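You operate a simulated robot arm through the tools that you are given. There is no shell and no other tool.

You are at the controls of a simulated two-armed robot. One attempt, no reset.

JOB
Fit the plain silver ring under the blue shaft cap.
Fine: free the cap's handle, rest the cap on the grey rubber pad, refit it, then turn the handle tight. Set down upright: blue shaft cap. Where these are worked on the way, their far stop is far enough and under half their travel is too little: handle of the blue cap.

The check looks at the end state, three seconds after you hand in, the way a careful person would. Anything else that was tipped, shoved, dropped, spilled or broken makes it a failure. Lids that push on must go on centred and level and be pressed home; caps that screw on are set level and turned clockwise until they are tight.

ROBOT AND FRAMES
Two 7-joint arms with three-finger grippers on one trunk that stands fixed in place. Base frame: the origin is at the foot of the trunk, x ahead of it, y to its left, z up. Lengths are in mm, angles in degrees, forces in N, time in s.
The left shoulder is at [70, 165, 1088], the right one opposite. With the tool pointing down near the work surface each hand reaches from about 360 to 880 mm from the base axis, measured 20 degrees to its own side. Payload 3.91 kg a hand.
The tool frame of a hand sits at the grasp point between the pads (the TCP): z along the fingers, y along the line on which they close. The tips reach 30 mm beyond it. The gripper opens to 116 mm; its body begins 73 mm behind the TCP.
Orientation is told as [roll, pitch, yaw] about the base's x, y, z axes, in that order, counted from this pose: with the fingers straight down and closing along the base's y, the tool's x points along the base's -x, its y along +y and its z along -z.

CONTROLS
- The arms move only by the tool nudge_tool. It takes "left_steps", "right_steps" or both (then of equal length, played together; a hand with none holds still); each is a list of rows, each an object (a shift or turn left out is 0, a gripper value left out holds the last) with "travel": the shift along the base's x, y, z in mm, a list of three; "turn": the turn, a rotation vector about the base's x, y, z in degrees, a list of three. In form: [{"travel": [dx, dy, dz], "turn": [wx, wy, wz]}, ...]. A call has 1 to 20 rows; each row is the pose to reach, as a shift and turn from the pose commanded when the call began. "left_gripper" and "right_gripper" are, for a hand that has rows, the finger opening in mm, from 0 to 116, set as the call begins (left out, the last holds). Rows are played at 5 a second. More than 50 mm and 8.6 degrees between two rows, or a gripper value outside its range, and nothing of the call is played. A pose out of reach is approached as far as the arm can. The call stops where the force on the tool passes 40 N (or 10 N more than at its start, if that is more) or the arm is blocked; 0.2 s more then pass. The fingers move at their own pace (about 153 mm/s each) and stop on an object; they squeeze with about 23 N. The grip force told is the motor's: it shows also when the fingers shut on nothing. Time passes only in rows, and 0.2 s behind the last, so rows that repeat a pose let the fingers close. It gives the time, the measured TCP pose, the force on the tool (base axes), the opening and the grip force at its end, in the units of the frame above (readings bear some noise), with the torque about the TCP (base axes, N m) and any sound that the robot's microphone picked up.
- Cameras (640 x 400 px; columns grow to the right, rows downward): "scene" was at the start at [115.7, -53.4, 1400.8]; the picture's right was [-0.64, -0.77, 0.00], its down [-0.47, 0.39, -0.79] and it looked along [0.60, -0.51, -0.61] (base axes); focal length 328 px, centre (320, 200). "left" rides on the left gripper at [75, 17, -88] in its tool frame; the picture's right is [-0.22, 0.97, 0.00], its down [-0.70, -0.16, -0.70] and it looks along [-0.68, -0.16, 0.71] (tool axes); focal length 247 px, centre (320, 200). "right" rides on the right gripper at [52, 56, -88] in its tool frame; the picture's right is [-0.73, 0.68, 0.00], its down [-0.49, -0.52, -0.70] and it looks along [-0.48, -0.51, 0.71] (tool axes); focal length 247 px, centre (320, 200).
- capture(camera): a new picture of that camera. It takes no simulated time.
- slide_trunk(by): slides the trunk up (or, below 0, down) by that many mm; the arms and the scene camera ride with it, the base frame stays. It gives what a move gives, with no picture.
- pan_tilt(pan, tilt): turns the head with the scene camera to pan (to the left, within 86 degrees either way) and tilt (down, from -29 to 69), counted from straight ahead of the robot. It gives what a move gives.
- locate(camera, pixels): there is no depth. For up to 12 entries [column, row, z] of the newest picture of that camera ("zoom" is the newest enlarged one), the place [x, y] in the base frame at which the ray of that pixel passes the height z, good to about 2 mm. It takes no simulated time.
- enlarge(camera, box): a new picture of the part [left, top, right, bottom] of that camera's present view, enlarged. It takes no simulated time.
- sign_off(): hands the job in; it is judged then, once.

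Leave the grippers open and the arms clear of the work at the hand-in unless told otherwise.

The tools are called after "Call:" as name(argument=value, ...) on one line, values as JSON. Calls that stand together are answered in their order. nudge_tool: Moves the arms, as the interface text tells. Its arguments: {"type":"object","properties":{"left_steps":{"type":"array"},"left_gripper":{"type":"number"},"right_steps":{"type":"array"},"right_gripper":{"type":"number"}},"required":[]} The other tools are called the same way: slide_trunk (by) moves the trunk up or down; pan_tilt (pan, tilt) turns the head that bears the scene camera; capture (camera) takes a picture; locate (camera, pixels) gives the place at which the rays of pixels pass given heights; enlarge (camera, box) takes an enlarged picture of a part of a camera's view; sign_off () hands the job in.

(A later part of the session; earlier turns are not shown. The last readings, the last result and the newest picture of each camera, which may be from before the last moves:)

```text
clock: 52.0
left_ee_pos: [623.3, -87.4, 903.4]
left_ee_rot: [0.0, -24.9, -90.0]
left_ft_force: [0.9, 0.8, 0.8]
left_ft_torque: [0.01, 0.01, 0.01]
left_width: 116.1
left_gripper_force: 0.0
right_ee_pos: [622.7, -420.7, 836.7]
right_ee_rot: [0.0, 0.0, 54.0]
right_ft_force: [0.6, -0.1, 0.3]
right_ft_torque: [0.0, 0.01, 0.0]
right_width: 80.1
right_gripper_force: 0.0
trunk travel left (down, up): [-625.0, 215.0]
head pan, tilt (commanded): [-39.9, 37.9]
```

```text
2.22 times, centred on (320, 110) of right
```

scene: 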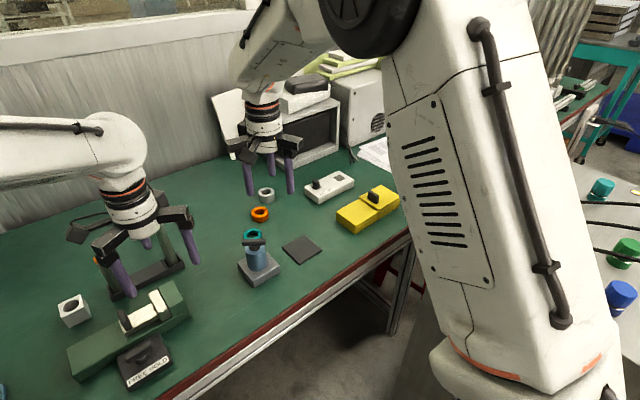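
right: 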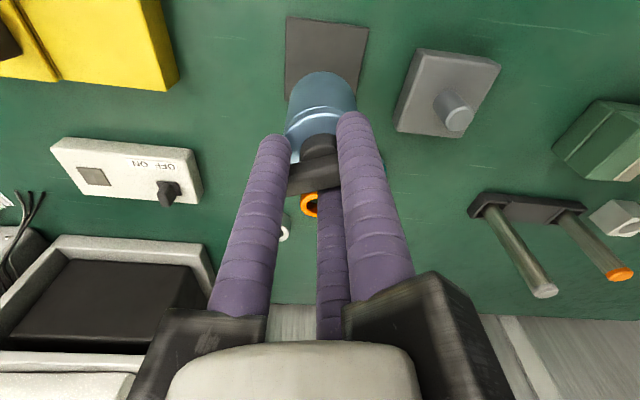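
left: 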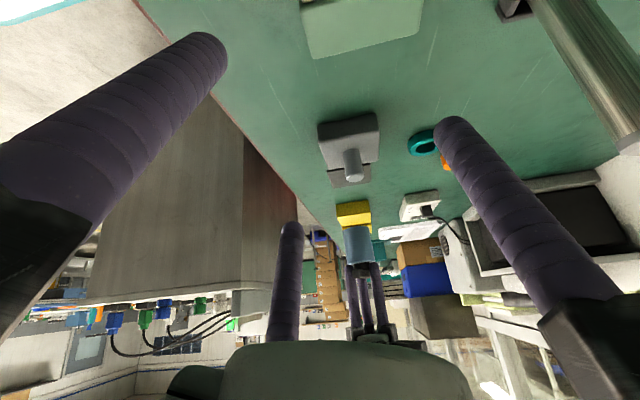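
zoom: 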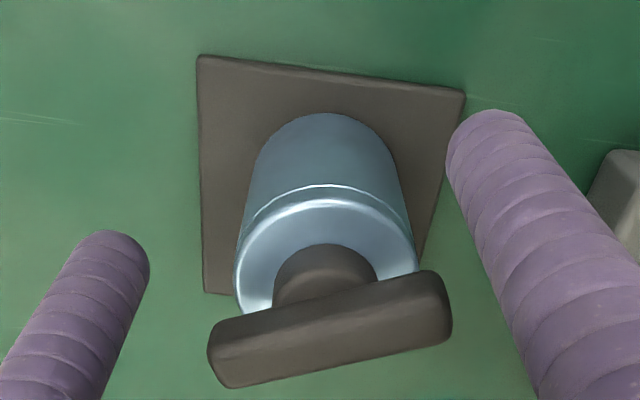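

The cap stands upright on the pad and has been released. I'll raise the hand straight up 110 mm. Then I'll check the surroundings of the silver ring, especially how near the monitor base is.

Call:
nudge_tool(right_steps=[{"travel": [0, 0, 20]}, {"travel": [0, 0, 45]}, {"travel": [0, 0, 80]}, {"travel": [0, 0, 110]}, {"travel": [0, 0, 110]}])

Call:
capture(camera="scene")

Call:
enlarge(camera="scene", box=[200, 60, 400, 230])

```text
clock: 53.2
left_ee_pos: [625.8, -87.4, 903.0]
left_ee_rot: [0.0, -25.0, -90.0]
left_ft_force: [0.3, 0.0, -0.6]
left_ft_torque: [0.0, 0.03, -0.03]
left_width: 116.2
left_gripper_force: 0.0
right_ee_pos: [624.1, -421.7, 947.4]
right_ee_rot: [0.1, 0.0, 54.0]
right_ft_force: [0.9, -0.3, 0.4]
right_ft_torque: [-0.01, 0.04, 0.0]
right_width: 79.9
right_gripper_force: 0.1
trunk travel left (down, up): [-625.0, 215.0]
head pan, tilt (commanded): [-39.9, 37.9]
```

```text
taken
```

scene: 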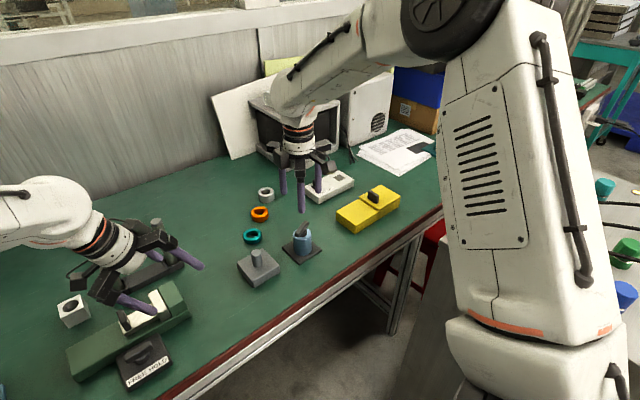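

```text
2.35 times, centred on (300, 145) of scene
```

zoom: 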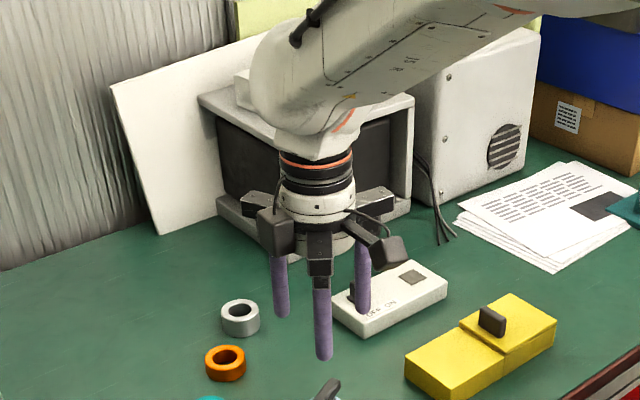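

Call:
locate(camera="scene", pixels=[[257, 151, 740], [289, 170, 740], [341, 151, 740], [248, 100, 900], [231, 159, 740], [305, 192, 740], [310, 200, 740], [355, 180, 740], [266, 191, 768], [266, 200, 740]])

```text
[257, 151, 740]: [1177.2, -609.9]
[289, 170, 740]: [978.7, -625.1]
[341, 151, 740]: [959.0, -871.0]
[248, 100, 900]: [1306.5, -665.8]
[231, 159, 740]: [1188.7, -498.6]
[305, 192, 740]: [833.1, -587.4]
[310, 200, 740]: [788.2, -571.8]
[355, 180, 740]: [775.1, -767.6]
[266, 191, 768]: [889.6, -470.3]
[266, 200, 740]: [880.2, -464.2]
```

The monitor corner is about 180 mm from the ring and the switch box about 120 mm, so there is room for the hand. I'll turn the yaw to about 9.5°, which puts one finger on the far side of the ring, and test the reach above the ring at z≈880 with the tool vertical.

Call:
nudge_tool(right_steps=[{"travel": [30, -6, 10], "turn": [0, 0, -6]}, {"travel": [60, -12, 10], "turn": [0, 0, -12]}, {"travel": [95, -18, 10], "turn": [0, 0, -18]}, {"travel": [130, -24, 0], "turn": [0, 0, -24]}, {"travel": [165, -30, -15], "turn": [0, 0, -30]}, {"travel": [200, -37, -30], "turn": [0, 0, -36]}, {"travel": [230, -43, -48], "turn": [0, 0, -40]}, {"travel": [261, -49, -66], "turn": [0, 0, -44.5]}, {"travel": [261, -49, -66], "turn": [0, 0, -44.5]}, {"travel": [261, -49, -66], "turn": [0, 0, -44.5]}])

Call:
capture(camera="scene")

Call:
capture(camera="right")

```text
clock: 55.4
left_ee_pos: [624.9, -86.9, 903.4]
left_ee_rot: [-0.1, -25.1, -90.0]
left_ft_force: [0.7, -0.6, 0.4]
left_ft_torque: [-0.02, 0.02, 0.0]
left_width: 115.9
left_gripper_force: 0.1
right_ee_pos: [799.7, -462.3, 878.2]
right_ee_rot: [0.0, 0.2, 9.5]
right_ft_force: [-0.2, -1.0, -0.3]
right_ft_torque: [-0.01, 0.04, 0.01]
right_width: 80.2
right_gripper_force: 0.0
right hand out of reach, approached as far as the arm can: row 6, 7, 8, 9, 10
trunk travel left (down, up): [-625.0, 215.0]
head pan, tilt (commanded): [-39.9, 37.9]
```

```text
taken
```

scene: 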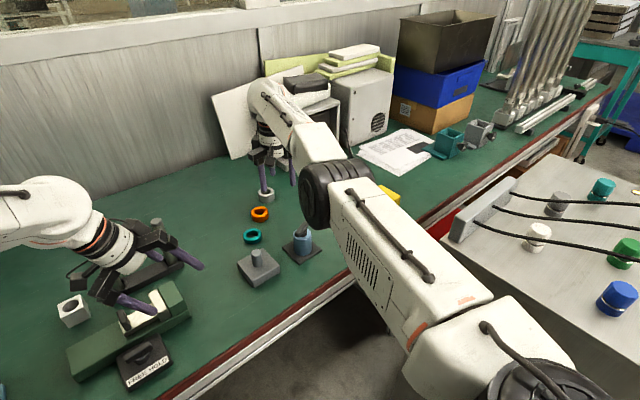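

```text
taken
```

right: 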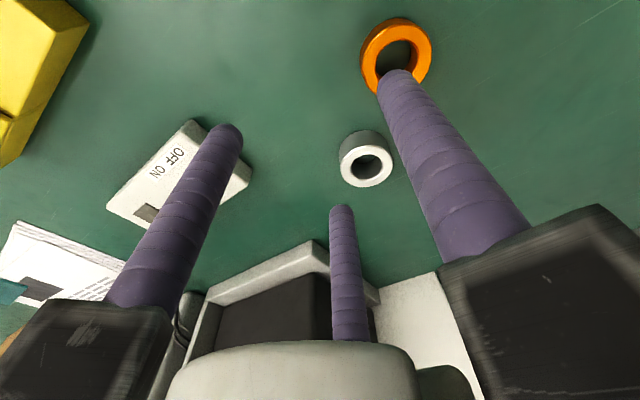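

Vertical reach ends at x≈800 here, about 85 mm short of the ring. I'll tilt the hand outward by 16°, fingers pointing away, and see whether it then gets over the ring.

Call:
nudge_tool(right_steps=[{"travel": [0, 0, 0], "turn": [-1.9, -5.0, 0]}, {"travel": [0, 0, 0], "turn": [-3.7, -10.0, 0]}, {"travel": [0, 0, 0], "turn": [-5.6, -15.0, 0]}, {"travel": [0, 0, 0], "turn": [-5.6, -15.0, 0]}, {"travel": [0, 0, 0], "turn": [-5.6, -15.0, 0]}])

Call:
capture(camera="right")

```text
clock: 56.6
left_ee_pos: [622.8, -87.4, 904.9]
left_ee_rot: [0.0, -24.9, -90.0]
left_ft_force: [-0.1, -0.3, -0.1]
left_ft_torque: [0.01, -0.03, 0.02]
left_width: 116.1
left_gripper_force: 0.1
right_ee_pos: [858.6, -479.9, 879.7]
right_ee_rot: [-8.1, -13.8, 10.5]
right_ft_force: [-0.6, 0.6, 0.1]
right_ft_torque: [0.0, 0.01, 0.01]
right_width: 80.2
right_gripper_force: 0.1
right hand out of reach, approached as far as the arm can: row 1, 2, 3, 4, 5
trunk travel left (down, up): [-625.0, 215.0]
head pan, tilt (commanded): [-39.9, 37.9]
```

```text
taken
```

right: 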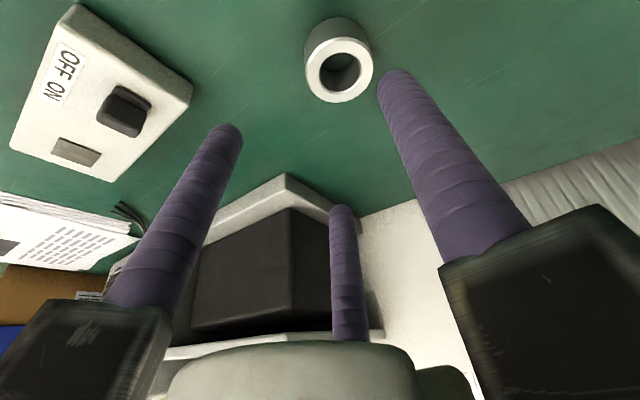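

With 16° of tilt it reached 849 mm from the shoulder, and the ring is at about 869 mm. A direct grasp would need about 22° of tilt, which makes a poor grip on a low ring. Instead I can hook the far finger into the ring's hole with the hand wide open and draw the ring nearer, since that finger reaches about 69 mm beyond the TCP. First I'll measure the ring's hole and exact place.

Call:
enlarge(camera="right", box=[270, 0, 410, 120])

Call:
locate(camera="right", pixels=[[306, 72, 768], [374, 68, 768], [340, 70, 768], [322, 70, 768], [362, 68, 768], [340, 103, 768], [340, 70, 772], [340, 70, 764]])

```text
3.33 times, centred on (340, 60) of right
```

zoom: 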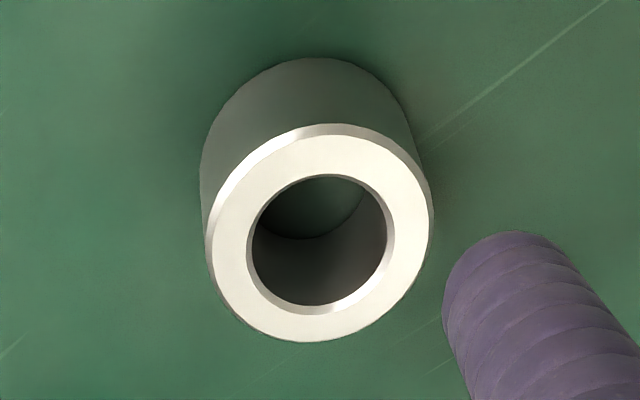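

```text
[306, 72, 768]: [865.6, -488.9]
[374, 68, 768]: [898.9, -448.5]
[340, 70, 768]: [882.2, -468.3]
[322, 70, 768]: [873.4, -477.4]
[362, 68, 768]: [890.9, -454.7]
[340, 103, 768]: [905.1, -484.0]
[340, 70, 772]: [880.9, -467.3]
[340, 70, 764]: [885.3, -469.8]
```

Call:
locate(camera="zoom", pixels=[[210, 240, 768], [432, 222, 768], [321, 232, 768], [249, 240, 768], [390, 235, 768], [320, 175, 768], [322, 305, 768], [320, 127, 768], [322, 341, 768], [300, 60, 738], [497, 235, 850]])

```text
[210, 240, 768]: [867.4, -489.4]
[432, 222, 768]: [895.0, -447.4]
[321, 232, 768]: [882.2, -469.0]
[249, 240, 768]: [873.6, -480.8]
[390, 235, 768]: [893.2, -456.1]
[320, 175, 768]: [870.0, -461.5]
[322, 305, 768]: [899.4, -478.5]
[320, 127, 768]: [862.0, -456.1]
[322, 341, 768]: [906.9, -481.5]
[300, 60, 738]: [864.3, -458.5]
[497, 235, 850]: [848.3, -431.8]
```

The ring is centred near (883.5,-469.3), outer diameter about 51 and hole about 32 mm. A 21 mm finger fits. I'll check the switch box corner nearest to where another finger would come down.

Call:
locate(camera="right", pixels=[[191, 88, 770], [191, 100, 738], [113, 182, 770], [75, 5, 770], [12, 148, 770], [122, 110, 790]])

Call:
locate(camera="scene", pixels=[[304, 187, 770], [320, 205, 740], [322, 199, 770], [254, 218, 740], [267, 218, 740], [260, 221, 740], [252, 210, 755], [269, 210, 755]])

```text
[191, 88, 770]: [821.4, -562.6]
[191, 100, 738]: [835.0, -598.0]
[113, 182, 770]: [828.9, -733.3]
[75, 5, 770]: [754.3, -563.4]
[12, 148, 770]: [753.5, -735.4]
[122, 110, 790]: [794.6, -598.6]
```

```text
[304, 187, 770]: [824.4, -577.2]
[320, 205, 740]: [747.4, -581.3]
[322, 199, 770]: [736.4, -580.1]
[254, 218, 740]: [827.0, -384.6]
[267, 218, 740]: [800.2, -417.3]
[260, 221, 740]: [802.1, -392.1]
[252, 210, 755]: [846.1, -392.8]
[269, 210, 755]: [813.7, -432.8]
```

The box's near face is at y≈-570 and the orange ring is centred near (826.5,-409.5). Hooking with the far finger pointing at base angle +5° keeps the other two fingers about 16 mm clear of both. First I'll go back to vertical at (813,-474,850).

Call:
nudge_tool(right_steps=[{"travel": [-24, -1.3, 0], "turn": [1.9, 5.0, 0]}, {"travel": [-48, -2.6, 0], "turn": [3.7, 10.0, 0]}, {"travel": [-76, -3.9, 0], "turn": [5.6, 15.0, 0]}, {"travel": [-76, -3.9, 0], "turn": [5.6, 15.0, 0]}])

Call:
nudge_tool(right_steps=[{"travel": [0, 0, 0], "turn": [0, 0, 8.5]}, {"travel": [0, 0, 0], "turn": [0, 0, 17]}, {"travel": [0, 0, 0], "turn": [0, 0, 25.5]}, {"travel": [0, 0, 0], "turn": [0, 0, 25.5]}], right_gripper=116)

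```text
clock: 57.6
left_ee_pos: [625.7, -86.7, 903.5]
left_ee_rot: [0.0, -25.0, -89.9]
left_ft_force: [-0.2, -0.6, 0.1]
left_ft_torque: [0.0, 0.01, 0.0]
left_width: 116.0
left_gripper_force: 0.1
right_ee_pos: [789.8, -486.0, 879.4]
right_ee_rot: [0.1, 0.2, 9.5]
right_ft_force: [-0.6, 0.2, -0.5]
right_ft_torque: [-0.03, -0.01, 0.02]
right_width: 80.2
right_gripper_force: 0.0
right hand out of reach, approached as far as the arm can: row 2, 3, 4
trunk travel left (down, up): [-625.0, 215.0]
head pan, tilt (commanded): [-39.9, 37.9]
```

```text
clock: 58.6
left_ee_pos: [624.1, -87.2, 903.2]
left_ee_rot: [0.0, -25.0, -90.0]
left_ft_force: [0.0, -0.1, -0.6]
left_ft_torque: [-0.01, 0.03, 0.02]
left_width: 115.9
left_gripper_force: 0.0
right_ee_pos: [790.3, -487.4, 879.6]
right_ee_rot: [-0.1, 0.0, 35.2]
right_ft_force: [0.4, 0.2, 0.1]
right_ft_torque: [0.01, 0.01, 0.01]
right_width: 115.9
right_gripper_force: 0.1
trunk travel left (down, up): [-625.0, 215.0]
head pan, tilt (commanded): [-39.9, 37.9]
```

The hand is at (790,-487,880), yaw 35°, vertical. I'm not sure what pose the controller now takes as commanded. I'll apply only the 7° outward tilt with no travel and see where it stays.

Call:
nudge_tool(right_steps=[{"travel": [0, 0, 0], "turn": [-2.74, -6.45, 0]}, {"travel": [0, 0, 0], "turn": [-2.74, -6.45, 0]}, {"travel": [0, 0, 0], "turn": [-2.74, -6.45, 0]}])

```text
clock: 59.4
left_ee_pos: [623.6, -86.6, 902.2]
left_ee_rot: [0.0, -25.0, -90.0]
left_ft_force: [-0.4, -0.3, -0.6]
left_ft_torque: [-0.01, -0.02, -0.01]
left_width: 116.1
left_gripper_force: 0.0
right_ee_pos: [815.4, -495.6, 880.1]
right_ee_rot: [-5.9, -3.7, 35.1]
right_ft_force: [0.8, 1.1, 0.2]
right_ft_torque: [-0.01, 0.0, -0.01]
right_width: 116.1
right_gripper_force: 0.1
right hand out of reach, approached as far as the arm can: row 1, 2, 3
trunk travel left (down, up): [-625.0, 215.0]
head pan, tilt (commanded): [-39.9, 37.9]
```

The hand moved outward when it tilted, so the arm is stuck stretched straight and only the wrist moved. I'll draw the hand back toward the robot by about 120 mm at this height to bend the elbow, keeping the 7° tilt.

Call:
nudge_tool(right_steps=[{"travel": [-28, 12, 0]}, {"travel": [-56, 24, 0]}, {"travel": [-84, 36, 0]}, {"travel": [-110, 47, 0]}, {"travel": [-110, 47, 0]}])

```text
clock: 60.6
left_ee_pos: [624.1, -87.4, 903.8]
left_ee_rot: [0.0, -25.0, -90.0]
left_ft_force: [0.1, 0.1, -0.1]
left_ft_torque: [-0.03, -0.04, 0.01]
left_width: 116.0
left_gripper_force: 0.1
right_ee_pos: [816.4, -495.7, 880.0]
right_ee_rot: [-5.8, -3.6, 35.2]
right_ft_force: [0.2, -0.1, -0.4]
right_ft_torque: [0.03, 0.0, 0.01]
right_width: 115.9
right_gripper_force: 0.1
right hand out of reach, approached as far as the arm can: row 1, 2, 3, 4, 5
trunk travel left (down, up): [-625.0, 215.0]
head pan, tilt (commanded): [-39.9, 37.9]
```

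It did not move, so the solver is stuck at the stretched pose. I'll undo the tilt while drawing back, as that worked before.

Call:
nudge_tool(right_steps=[{"travel": [-20, 8, 10], "turn": [1.4, 3.2, 0]}, {"travel": [-40, 16, 20], "turn": [2.74, 6.45, 0]}, {"travel": [-70, 28, 30], "turn": [2.74, 6.45, 0]}, {"travel": [-110, 44, 40], "turn": [2.74, 6.45, 0]}, {"travel": [-150, 60, 50], "turn": [2.74, 6.45, 0]}, {"travel": [-150, 60, 50], "turn": [2.74, 6.45, 0]}])

Call:
capture(camera="scene")

```text
clock: 62.0
left_ee_pos: [624.7, -87.4, 903.7]
left_ee_rot: [0.0, -25.0, -90.0]
left_ft_force: [-0.3, -0.3, -0.2]
left_ft_torque: [0.01, 0.0, 0.0]
left_width: 116.1
left_gripper_force: 0.0
right_ee_pos: [790.3, -475.4, 937.3]
right_ee_rot: [0.1, -0.1, 34.9]
right_ft_force: [-0.2, -0.2, 0.8]
right_ft_torque: [0.03, 0.02, 0.02]
right_width: 115.8
right_gripper_force: 0.2
right hand out of reach, approached as far as the arm can: row 1, 2, 3, 4, 5, 6
trunk travel left (down, up): [-625.0, 215.0]
head pan, tilt (commanded): [-39.9, 37.9]
```

```text
taken
```

scene: 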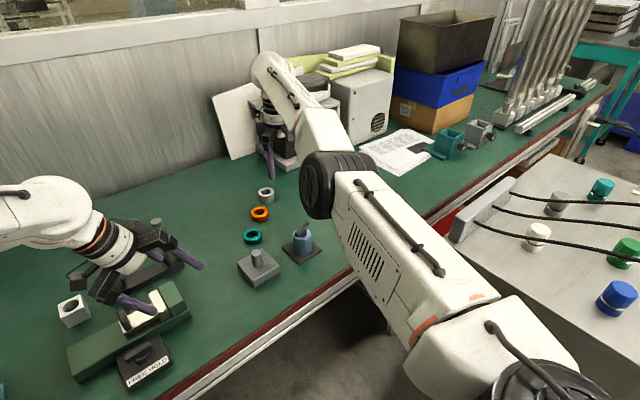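

The arm is still stretched. I'll command a larger retraction toward the pad side with repeated rows, so the solver has time to bend the elbow.

Call:
nudge_tool(right_steps=[{"travel": [-40, 10, 5]}, {"travel": [-80, 20, 10]}, {"travel": [-120, 30, 15]}, {"travel": [-160, 40, 20]}, {"travel": [-200, 40, 20]}, {"travel": [-200, 40, 20]}, {"travel": [-200, 40, 20]}, {"travel": [-200, 40, 20]}, {"travel": [-200, 40, 20]}, {"travel": [-200, 40, 20]}])

```text
clock: 64.2
left_ee_pos: [625.3, -87.4, 903.3]
left_ee_rot: [0.0, -24.9, -90.0]
left_ft_force: [-0.1, -0.8, -0.4]
left_ft_torque: [0.01, -0.01, 0.0]
left_width: 115.9
left_gripper_force: 0.1
right_ee_pos: [773.9, -502.3, 984.3]
right_ee_rot: [0.0, 0.1, 35.0]
right_ft_force: [-0.5, 0.4, 0.0]
right_ft_torque: [-0.01, -0.01, 0.02]
right_width: 115.9
right_gripper_force: 0.2
right hand out of reach, approached as far as the arm can: row 1, 2, 3, 4, 5, 6, 7, 8, 9, 10
trunk travel left (down, up): [-625.0, 215.0]
head pan, tilt (commanded): [-39.9, 37.9]
```

Still stretched; the hand only swung sideways and up. I'll try tilting the hand the other way (inward) while commanding retraction, so the solver has to use the elbow.

Call:
nudge_tool(right_steps=[{"travel": [-40, 30, 0], "turn": [2.0, 4.6, 0]}, {"travel": [-80, 50, 0], "turn": [3.9, 9.2, 0]}, {"travel": [-120, 60, 0], "turn": [5.9, 13.8, 0]}, {"travel": [-160, 60, 0], "turn": [7.8, 18.4, 0]}, {"travel": [-200, 60, 0], "turn": [9.8, 23.0, 0]}, {"travel": [-200, 60, 0], "turn": [9.8, 23.0, 0]}, {"travel": [-200, 60, 0], "turn": [9.8, 23.0, 0]}])

Call:
capture(camera="scene")

```text
clock: 66.0
left_ee_pos: [621.7, -87.4, 904.1]
left_ee_rot: [-0.1, -25.1, -90.0]
left_ft_force: [0.4, -0.2, -0.3]
left_ft_torque: [-0.04, -0.01, -0.01]
left_width: 115.9
left_gripper_force: 0.0
right_ee_pos: [675.5, -530.4, 1003.1]
right_ee_rot: [6.4, 12.1, 33.0]
right_ft_force: [-0.3, 0.1, -0.5]
right_ft_torque: [-0.03, 0.01, -0.01]
right_width: 116.1
right_gripper_force: 0.1
right hand out of reach, approached as far as the arm can: row 1, 2, 3, 4, 5, 6
trunk travel left (down, up): [-625.0, 215.0]
head pan, tilt (commanded): [-39.9, 37.9]
stopped in row 7 (right hand): the arm was blocked; the commanded pose is now the measured one
```

```text
taken
```

scene: 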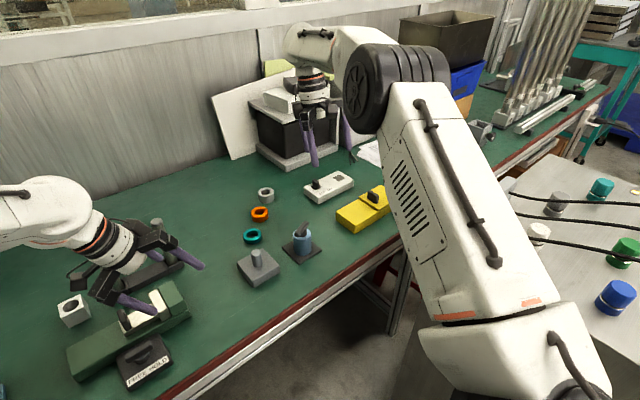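

It escaped: the elbow is bent again and the commanded pose is now the measured one, (675.5,-530.4,1003). I'll un-tilt to vertical here.

Call:
nudge_tool(right_steps=[{"travel": [0, 0, 0], "turn": [0.6, -6.8, 0]}, {"travel": [0, 0, 0], "turn": [1.2, -13.6, 0]}, {"travel": [0, 0, 0], "turn": [1.2, -13.6, 0]}])

Call:
capture(camera="scene")

```text
clock: 66.8
left_ee_pos: [624.1, -87.6, 902.7]
left_ee_rot: [-0.1, -25.0, -90.0]
left_ft_force: [-0.5, -1.3, -0.6]
left_ft_torque: [0.02, 0.01, -0.01]
left_width: 115.8
left_gripper_force: 0.1
right_ee_pos: [677.8, -532.1, 1002.4]
right_ee_rot: [0.1, 0.1, 32.4]
right_ft_force: [-0.6, -0.9, 0.8]
right_ft_torque: [-0.01, 0.02, 0.0]
right_width: 115.9
right_gripper_force: 0.0
trunk travel left (down, up): [-625.0, 215.0]
head pan, tilt (commanded): [-39.9, 37.9]
```

```text
taken
```

scene: 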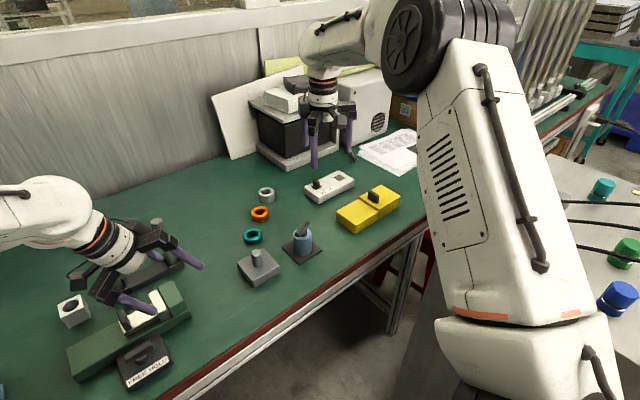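

The right arm works normally again. To reach the ring with margin I'll lower the trunk 80 mm, which puts the shoulder level with the wrist. First I'll raise the left hand by 80 mm so it ends where it is now.

Call:
nudge_tool(left_steps=[{"travel": [0, 0, 27]}, {"travel": [0, 0, 54]}, {"travel": [0, 0, 82]}, {"travel": [0, 0, 82]}])

Call:
slide_trunk(by=-80)

Call:
capture(camera="scene")

Call:
capture(camera="left")

```text
clock: 67.8
left_ee_pos: [625.2, -89.0, 985.8]
left_ee_rot: [0.1, -25.1, -90.0]
left_ft_force: [0.2, -1.2, -0.2]
left_ft_torque: [-0.01, 0.05, -0.01]
left_width: 116.1
left_gripper_force: 0.0
right_ee_pos: [675.8, -533.1, 1003.2]
right_ee_rot: [0.0, 0.0, 32.3]
right_ft_force: [0.1, 0.1, 0.8]
right_ft_torque: [0.02, -0.01, 0.04]
right_width: 116.2
right_gripper_force: 0.0
trunk travel left (down, up): [-625.0, 215.0]
head pan, tilt (commanded): [-39.9, 37.9]
```

```text
clock: 69.0
left_ee_pos: [622.7, -87.6, 907.7]
left_ee_rot: [0.0, -25.0, -90.2]
left_ft_force: [0.4, 0.6, 0.4]
left_ft_torque: [-0.02, 0.0, 0.03]
left_width: 116.0
left_gripper_force: 0.1
right_ee_pos: [676.5, -532.8, 923.6]
right_ee_rot: [0.0, 0.1, 32.3]
right_ft_force: [0.2, -0.4, -0.1]
right_ft_torque: [0.03, -0.03, -0.01]
right_width: 115.9
right_gripper_force: 0.1
trunk travel left (down, up): [-545.0, 295.0]
head pan, tilt (commanded): [-39.9, 37.9]
```

```text
taken
```

scene: 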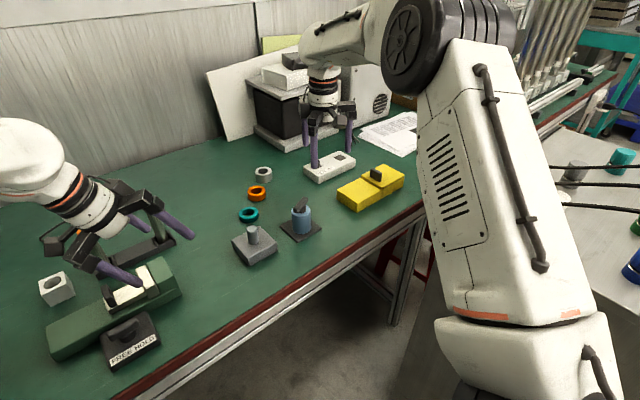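

```text
taken
```

left: 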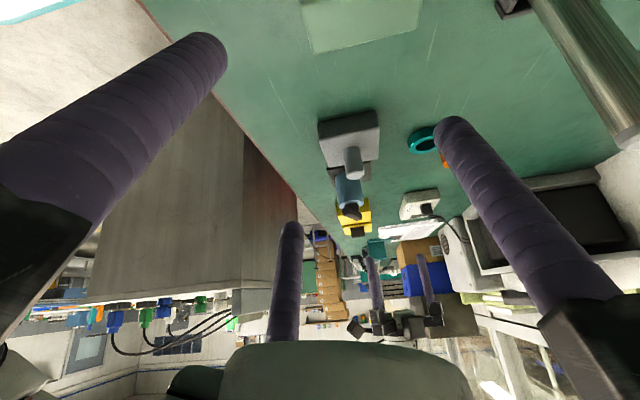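

The trunk is down and nothing else changed. I'll step the right hand to an intermediate point (760,-495,890) and bring its yaw to 35°.

Call:
nudge_tool(right_steps=[{"travel": [21, 9, -8], "turn": [0, 0, 1]}, {"travel": [42, 19, -16], "turn": [0, 0, 2]}, {"travel": [63, 28, -24], "turn": [0, 0, 2.7]}, {"travel": [83.4, 37.6, -33], "turn": [0, 0, 2.7]}, {"travel": [83.4, 37.6, -33], "turn": [0, 0, 2.7]}])

Call:
nudge_tool(right_steps=[{"travel": [0, 0, 0], "turn": [-1.4, -3.2, 0]}, {"travel": [0, 0, 0], "turn": [-2.74, -6.45, 0]}, {"travel": [0, 0, 0], "turn": [-2.74, -6.45, 0]}])

```text
clock: 70.2
left_ee_pos: [622.3, -88.2, 907.3]
left_ee_rot: [0.1, -25.1, -90.1]
left_ft_force: [-0.2, 0.6, -0.2]
left_ft_torque: [0.04, -0.01, 0.0]
left_width: 116.1
left_gripper_force: 0.1
right_ee_pos: [760.0, -495.7, 889.3]
right_ee_rot: [0.1, 0.0, 35.0]
right_ft_force: [0.2, 0.1, 0.1]
right_ft_torque: [-0.01, 0.0, 0.01]
right_width: 116.0
right_gripper_force: 0.0
trunk travel left (down, up): [-545.0, 295.0]
head pan, tilt (commanded): [-39.9, 37.9]
```

```text
clock: 71.0
left_ee_pos: [625.1, -87.9, 905.9]
left_ee_rot: [0.1, -25.0, -90.0]
left_ft_force: [0.2, 0.2, 0.0]
left_ft_torque: [0.02, 0.0, 0.02]
left_width: 115.9
left_gripper_force: 0.0
right_ee_pos: [759.1, -495.8, 888.6]
right_ee_rot: [-5.9, -3.5, 35.0]
right_ft_force: [0.1, 0.0, -0.5]
right_ft_torque: [-0.02, -0.02, -0.03]
right_width: 116.2
right_gripper_force: 0.0
trunk travel left (down, up): [-545.0, 295.0]
head pan, tilt (commanded): [-39.9, 37.9]
```

The tilt worked with the TCP held still. I'll now move over the ring's hook position (813,-474) at z=825, so the far fingertip is about 35 mm above the ring, and look.

Call:
nudge_tool(right_steps=[{"travel": [18, 7, -16]}, {"travel": [36, 14, -32]}, {"travel": [53.2, 21.7, -50]}, {"travel": [53.2, 21.7, -64]}, {"travel": [53.2, 21.7, -64]}])

Call:
capture(camera="right")

Call:
enlarge(camera="scene", box=[210, 120, 370, 250])

Call:
enlarge(camera="right", box=[240, 100, 440, 300])

```text
clock: 72.2
left_ee_pos: [623.7, -87.0, 907.0]
left_ee_rot: [-0.1, -25.0, -90.2]
left_ft_force: [0.2, -0.1, -0.2]
left_ft_torque: [-0.04, 0.0, 0.01]
left_width: 115.8
left_gripper_force: 0.1
right_ee_pos: [812.6, -473.5, 826.3]
right_ee_rot: [-5.9, -3.6, 35.0]
right_ft_force: [-0.4, 1.0, 0.1]
right_ft_torque: [-0.03, -0.02, -0.01]
right_width: 116.1
right_gripper_force: 0.1
trunk travel left (down, up): [-545.0, 295.0]
head pan, tilt (commanded): [-39.9, 37.9]
```

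```text
taken
```

right: 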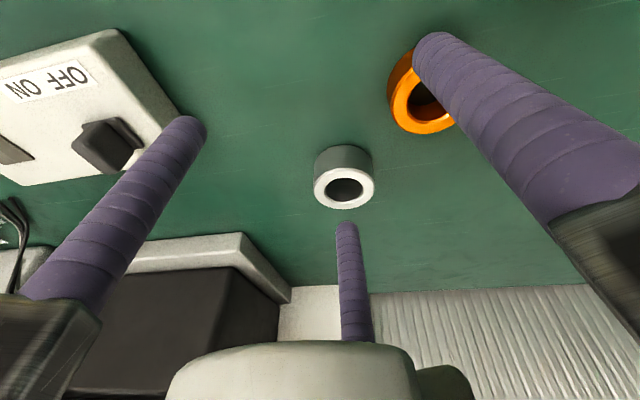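

```text
3.08 times, centred on (290, 185) of scene
```

zoom: 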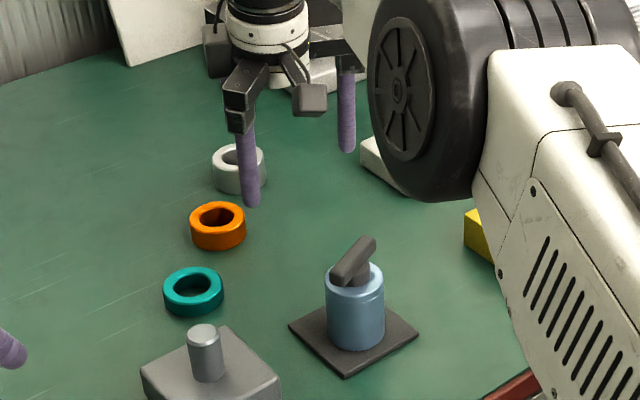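

```text
2.00 times, centred on (340, 200) of right
```

zoom: 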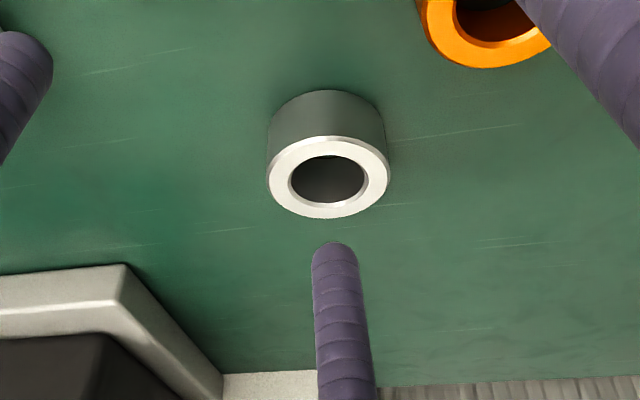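

I'll check the hook fingertip's position against the ring centre in this zoom.

Call:
locate(camera="zoom", pixels=[[335, 253, 813], [335, 253, 808], [335, 244, 803], [328, 178, 768], [268, 178, 768], [389, 176, 768], [290, 180, 768], [365, 179, 768], [328, 140, 768], [328, 217, 768], [328, 156, 768], [328, 202, 768]])

```text
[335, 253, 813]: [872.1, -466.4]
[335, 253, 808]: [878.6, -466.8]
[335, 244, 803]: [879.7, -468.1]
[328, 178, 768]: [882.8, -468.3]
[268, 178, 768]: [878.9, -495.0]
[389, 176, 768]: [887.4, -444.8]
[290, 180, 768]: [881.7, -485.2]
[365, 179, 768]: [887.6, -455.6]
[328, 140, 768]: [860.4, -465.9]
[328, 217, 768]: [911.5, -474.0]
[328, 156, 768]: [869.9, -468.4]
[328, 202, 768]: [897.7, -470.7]
```

The hook tip is within about 3 mm of the hole centre. I'll lower 29 mm so the tip is just above the ring's top, then look again.

Call:
nudge_tool(right_steps=[{"travel": [0, 0, -10]}, {"travel": [0, 0, -20]}, {"travel": [0, 0, -29]}, {"travel": [0, 0, -29]}])

Call:
enlarge(camera="right", box=[260, 140, 420, 300])

Call:
enlarge(camera="scene", box=[230, 130, 350, 230])

```text
clock: 73.2
left_ee_pos: [623.4, -87.3, 907.3]
left_ee_rot: [0.0, -25.0, -90.0]
left_ft_force: [-0.2, 0.3, 0.3]
left_ft_torque: [0.02, 0.03, -0.01]
left_width: 115.9
left_gripper_force: 0.1
right_ee_pos: [812.6, -474.3, 798.0]
right_ee_rot: [-5.9, -3.6, 35.0]
right_ft_force: [1.2, -0.1, -0.3]
right_ft_torque: [0.03, 0.0, -0.01]
right_width: 115.7
right_gripper_force: 0.0
trunk travel left (down, up): [-545.0, 295.0]
head pan, tilt (commanded): [-39.9, 37.9]
```

```text
2.50 times, centred on (340, 220) of right
```

zoom: 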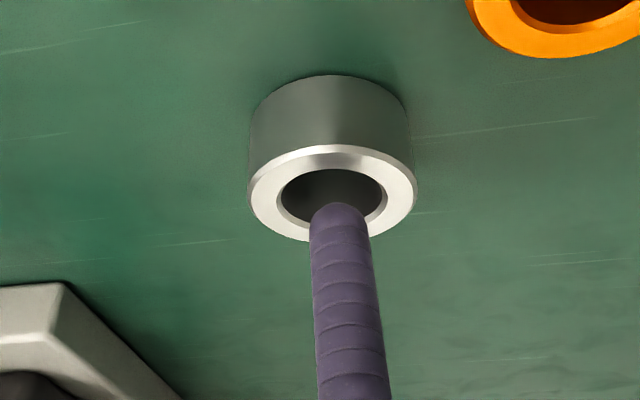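

```text
4.00 times, centred on (290, 180) of scene
```

zoom: 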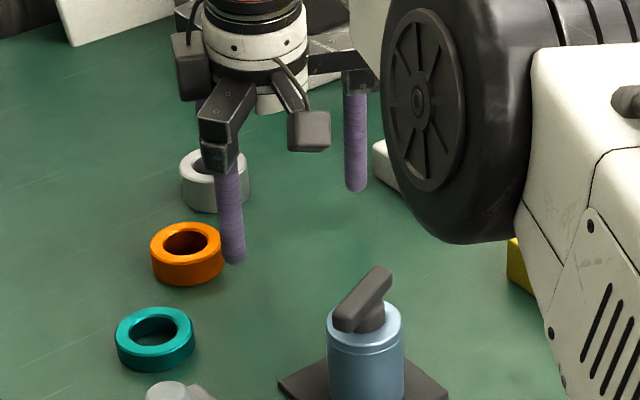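

Call:
enlarge(camera="right", box=[260, 140, 420, 300])

Call:
locate(camera="zoom", pixels=[[340, 233, 784], [311, 235, 784], [369, 232, 784], [281, 198, 768], [386, 195, 768], [333, 169, 768], [333, 226, 768], [249, 195, 768], [416, 190, 768], [333, 147, 768], [333, 240, 768]])

```text
2.50 times, centred on (340, 220) of right
```

zoom: 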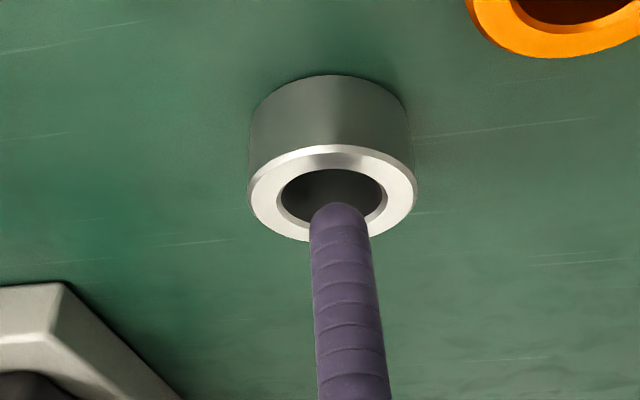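

```text
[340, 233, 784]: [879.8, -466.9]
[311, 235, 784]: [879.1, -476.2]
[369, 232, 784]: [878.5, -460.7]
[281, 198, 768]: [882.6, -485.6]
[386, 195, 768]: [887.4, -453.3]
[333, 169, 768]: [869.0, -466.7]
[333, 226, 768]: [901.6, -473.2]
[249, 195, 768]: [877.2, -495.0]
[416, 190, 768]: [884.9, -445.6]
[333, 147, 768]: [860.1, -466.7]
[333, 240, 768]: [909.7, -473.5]
```

The hook finger sits about 5 mm short of the hole centre in x. I'll shift (+3,-1.5) and descend 10 mm, so the tip just enters the hole, then check forces.

Call:
nudge_tool(right_steps=[{"travel": [3, -1.5, 0]}, {"travel": [3, -1.5, -3]}, {"travel": [3, -1.5, -6]}, {"travel": [3, -1.5, -10]}, {"travel": [3, -1.5, -10]}])

Call:
enlarge(camera="right", box=[260, 140, 420, 300])

```text
clock: 74.4
left_ee_pos: [623.6, -89.8, 906.0]
left_ee_rot: [0.0, -25.0, -90.2]
left_ft_force: [0.7, -1.2, 0.5]
left_ft_torque: [0.04, 0.0, 0.0]
left_width: 116.1
left_gripper_force: 0.1
right_ee_pos: [815.0, -475.5, 787.7]
right_ee_rot: [-5.9, -3.5, 35.1]
right_ft_force: [0.8, -0.2, 0.8]
right_ft_torque: [0.03, -0.06, -0.01]
right_width: 116.2
right_gripper_force: 0.1
trunk travel left (down, up): [-545.0, 295.0]
head pan, tilt (commanded): [-39.9, 37.9]
```

```text
2.50 times, centred on (340, 220) of right
```

zoom: 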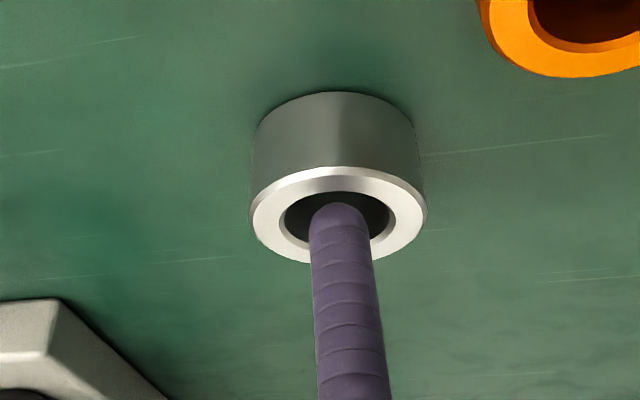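

The tip is entering the hole with no contact force. I'll descend 9 mm more; the lowest of the other fingers will be about 4 mm above the table.

Call:
nudge_tool(right_steps=[{"travel": [0, 0, -3]}, {"travel": [0, 0, -6]}, {"travel": [0, 0, -9]}, {"travel": [0, 0, -9]}])

Call:
enlarge(camera="right", box=[260, 140, 420, 300])

Call:
capture(camera="right")

Call:
enlarge(camera="scene", box=[230, 130, 350, 230])

```text
clock: 75.4
left_ee_pos: [623.8, -88.3, 907.8]
left_ee_rot: [0.0, -25.0, -90.2]
left_ft_force: [-0.2, -0.7, -0.3]
left_ft_torque: [-0.01, 0.0, 0.04]
left_width: 116.0
left_gripper_force: 0.0
right_ee_pos: [814.7, -475.0, 779.1]
right_ee_rot: [-5.8, -3.6, 35.1]
right_ft_force: [-0.4, 0.2, -0.3]
right_ft_torque: [-0.03, 0.0, 0.01]
right_width: 116.1
right_gripper_force: 0.0
trunk travel left (down, up): [-545.0, 295.0]
head pan, tilt (commanded): [-39.9, 37.9]
```

```text
2.50 times, centred on (340, 220) of right
```

zoom: 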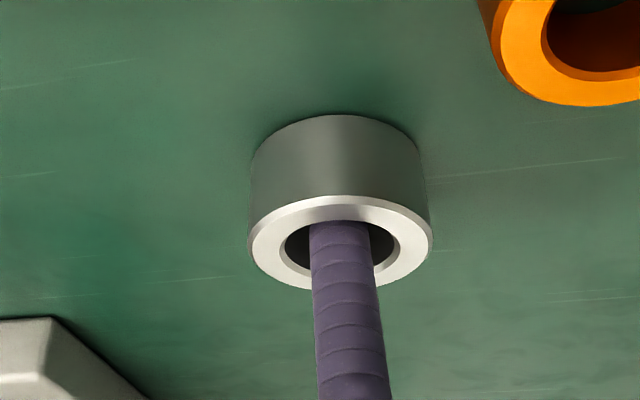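

```text
taken
```

right: 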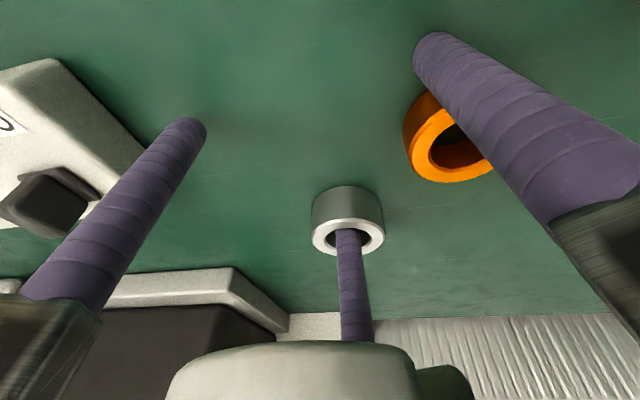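

```text
4.00 times, centred on (290, 180) of scene
```

zoom: 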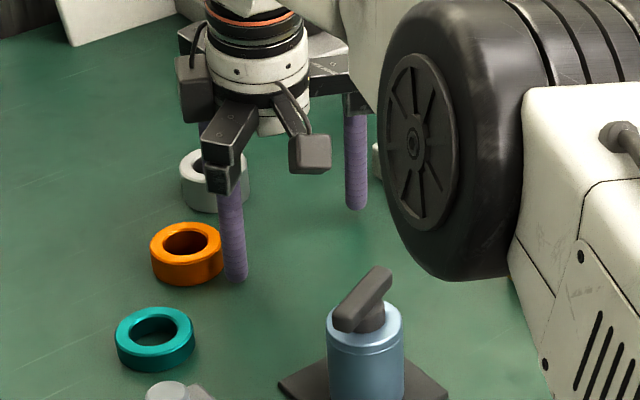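

The hook finger is well inside the ring's hole. Before dragging I'll check the yellow box's position against the path.

Call:
locate(camera="scene", pixels=[[338, 201, 740], [357, 211, 740], [405, 188, 740], [305, 178, 740], [321, 186, 740], [282, 227, 740], [304, 215, 740], [321, 229, 740], [303, 241, 740]])

```text
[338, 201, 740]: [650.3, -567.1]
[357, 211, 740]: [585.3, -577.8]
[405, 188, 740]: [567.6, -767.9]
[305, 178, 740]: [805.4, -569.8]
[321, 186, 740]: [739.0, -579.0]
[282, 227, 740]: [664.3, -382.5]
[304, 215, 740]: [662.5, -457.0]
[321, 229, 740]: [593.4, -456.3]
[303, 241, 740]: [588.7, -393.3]
```

The path is clear. I'll drag the ring toward the robot, first 40 mm in small steps with a slight -y drift to pass the orange ring.

Call:
nudge_tool(right_steps=[{"travel": [-5, -1, 0]}, {"travel": [-10, -2, 0]}, {"travel": [-15, -3, 0]}, {"travel": [-20, -4, 0]}, {"travel": [-25, -5, 0]}, {"travel": [-30, -5, 0]}, {"travel": [-35, -5, 0]}, {"travel": [-40, -5, 0]}, {"travel": [-40, -5, 0]}])

Call:
capture(camera="right")

Call:
enlarge(camera="scene", box=[230, 130, 350, 250])

```text
clock: 77.4
left_ee_pos: [622.8, -87.4, 907.1]
left_ee_rot: [0.0, -25.0, -90.0]
left_ft_force: [0.0, 0.0, -0.7]
left_ft_torque: [0.04, -0.06, 0.02]
left_width: 116.2
left_gripper_force: 0.1
right_ee_pos: [775.5, -479.4, 780.6]
right_ee_rot: [-6.0, -3.8, 35.1]
right_ft_force: [1.9, 0.0, 7.0]
right_ft_torque: [0.04, -0.63, -0.01]
right_width: 116.0
right_gripper_force: 0.1
trunk travel left (down, up): [-545.0, 295.0]
head pan, tilt (commanded): [-39.9, 37.9]
```

```text
taken
```

right: 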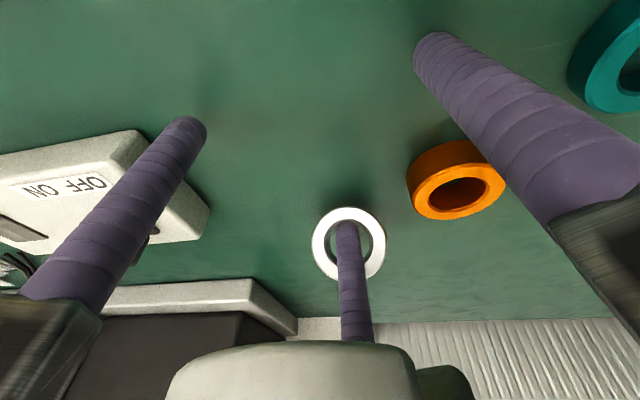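

```text
3.33 times, centred on (290, 190) of scene
```

zoom: 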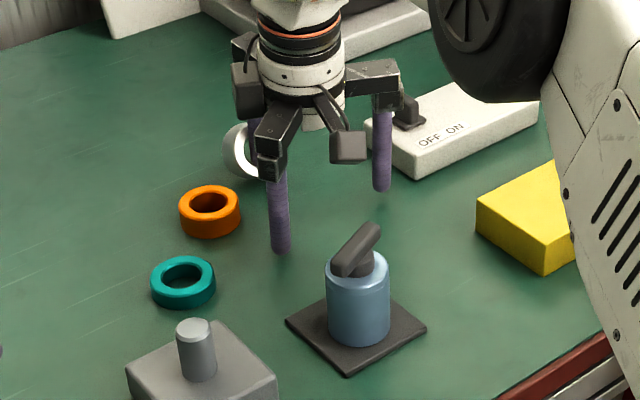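

The ring has tipped up on the hook finger: I can see its face square-on, and the load is +7 N. Before doing anything else I'll look closer.

Call:
enlarge(camera="right", box=[260, 150, 440, 330])

Call:
enlarge(camera="scene", box=[240, 145, 310, 215])

Call:
enlarge(camera="left", box=[320, 100, 520, 260])

```text
2.22 times, centred on (350, 240) of right
```

zoom: 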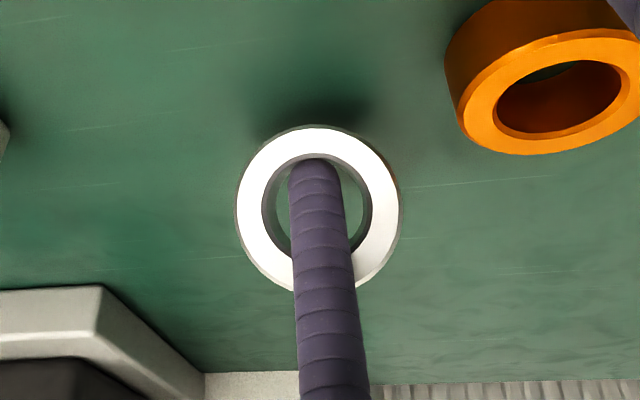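

```text
5.71 times, centred on (275, 180) of scene
```

zoom: 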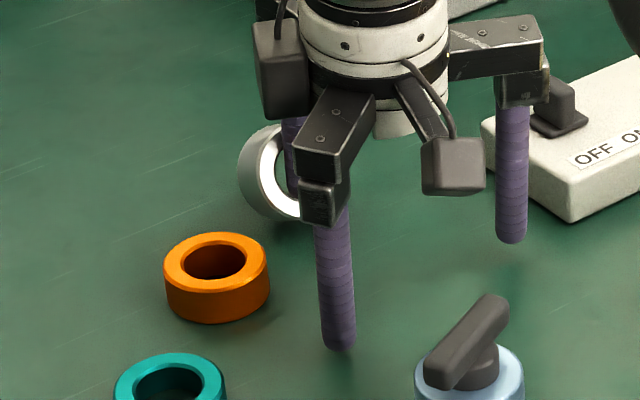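

```text
2.50 times, centred on (420, 180) of left
```

zoom: 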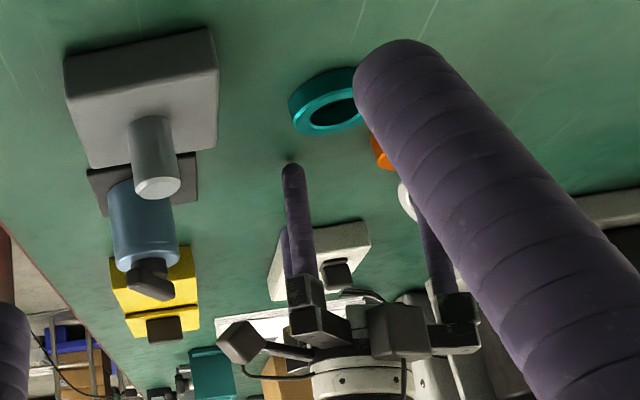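

The ring has tipped about 45° about its near edge, because the friction is high and I pulled near its top. It is below its topple angle, so I'll move the hand slowly back outward to let it settle flat.

Call:
nudge_tool(right_steps=[{"travel": [2, 0, 0]}, {"travel": [4, 0, 0]}, {"travel": [6, 0, 0]}, {"travel": [8, 0, 0]}, {"travel": [10, 0, 0]}, {"travel": [12, 0, 0]}, {"travel": [12, 0, 0]}])

Call:
enlarge(camera="right", box=[260, 150, 440, 330])

```text
clock: 79.0
left_ee_pos: [624.1, -88.0, 907.0]
left_ee_rot: [-0.1, -25.0, -90.1]
left_ft_force: [-0.3, 0.4, -0.1]
left_ft_torque: [0.02, 0.03, 0.02]
left_width: 116.4
left_gripper_force: 0.1
right_ee_pos: [786.8, -479.6, 778.5]
right_ee_rot: [-5.8, -3.6, 35.1]
right_ft_force: [-0.1, -0.2, 0.3]
right_ft_torque: [0.0, 0.0, 0.03]
right_width: 116.2
right_gripper_force: 0.0
trunk travel left (down, up): [-545.0, 295.0]
head pan, tilt (commanded): [-39.9, 37.9]
```

```text
2.22 times, centred on (350, 240) of right
```

zoom: 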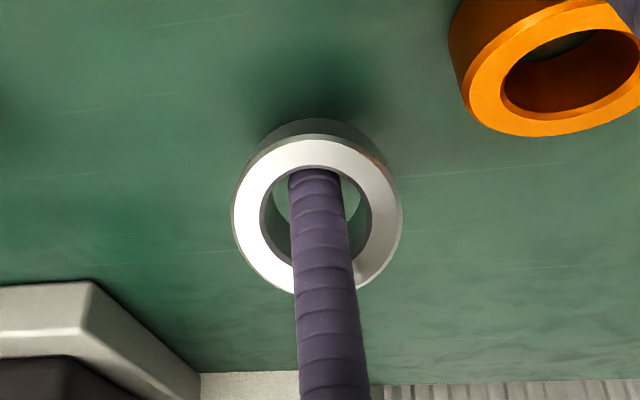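

The ring is settling back. I'll continue outward another 12 mm.

Call:
nudge_tool(right_steps=[{"travel": [2, 0, 0]}, {"travel": [4, 0, 0]}, {"travel": [6, 0, 0]}, {"travel": [8, 0, 0]}, {"travel": [10, 0, 0]}, {"travel": [12, 0, 0]}, {"travel": [12, 0, 0]}])

Call:
enlarge(camera="right", box=[260, 150, 440, 330])

Call:
enlarge(camera="scene", box=[230, 140, 310, 215])

```text
clock: 80.6
left_ee_pos: [623.0, -88.7, 907.6]
left_ee_rot: [0.0, -25.0, -90.1]
left_ft_force: [-0.3, -0.2, -0.8]
left_ft_torque: [-0.02, 0.02, -0.01]
left_width: 115.7
left_gripper_force: 0.1
right_ee_pos: [799.5, -480.7, 777.5]
right_ee_rot: [-5.8, -3.6, 35.1]
right_ft_force: [0.5, -0.5, -0.3]
right_ft_torque: [0.04, -0.01, -0.01]
right_width: 116.1
right_gripper_force: 0.0
trunk travel left (down, up): [-545.0, 295.0]
head pan, tilt (commanded): [-39.9, 37.9]
```

```text
2.22 times, centred on (350, 240) of right
```

zoom: 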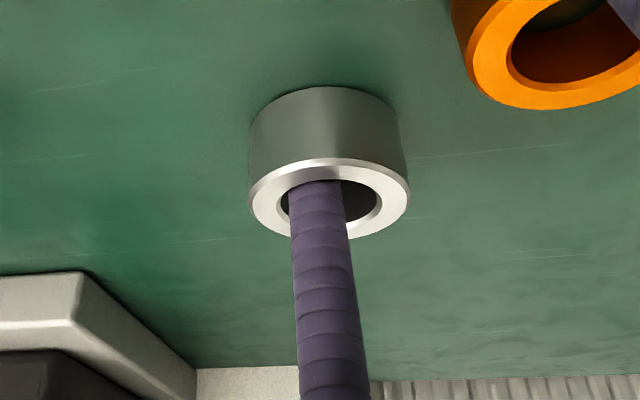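

```text
5.33 times, centred on (270, 178) of scene
```

zoom: 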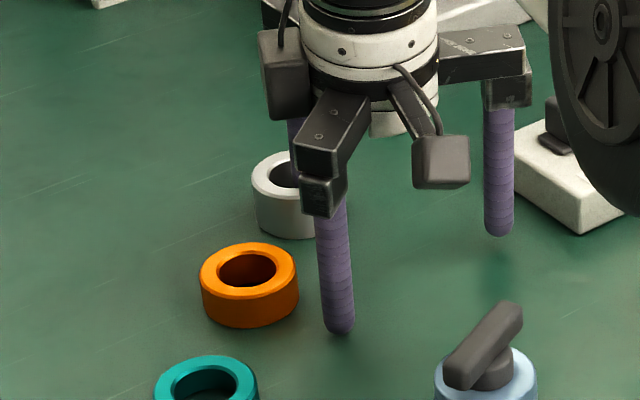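

The ring is flat again with the finger still inside the hole. I'll locate it now.

Call:
enlarge(camera="right", box=[260, 150, 440, 330])

Call:
locate(camera="zoom", pixels=[[249, 195, 768], [410, 190, 768], [330, 160, 768], [330, 238, 768], [281, 202, 768], [381, 198, 768], [470, 80, 758], [540, 55, 758]])

```text
2.22 times, centred on (350, 240) of right
```

zoom: 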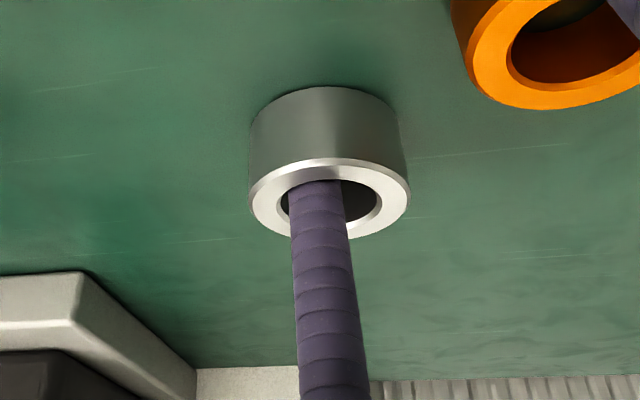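

```text
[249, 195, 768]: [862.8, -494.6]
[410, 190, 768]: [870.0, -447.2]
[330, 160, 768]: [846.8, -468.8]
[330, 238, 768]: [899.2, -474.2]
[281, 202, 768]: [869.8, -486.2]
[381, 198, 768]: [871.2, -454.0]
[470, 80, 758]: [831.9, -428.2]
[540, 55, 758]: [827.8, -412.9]
```

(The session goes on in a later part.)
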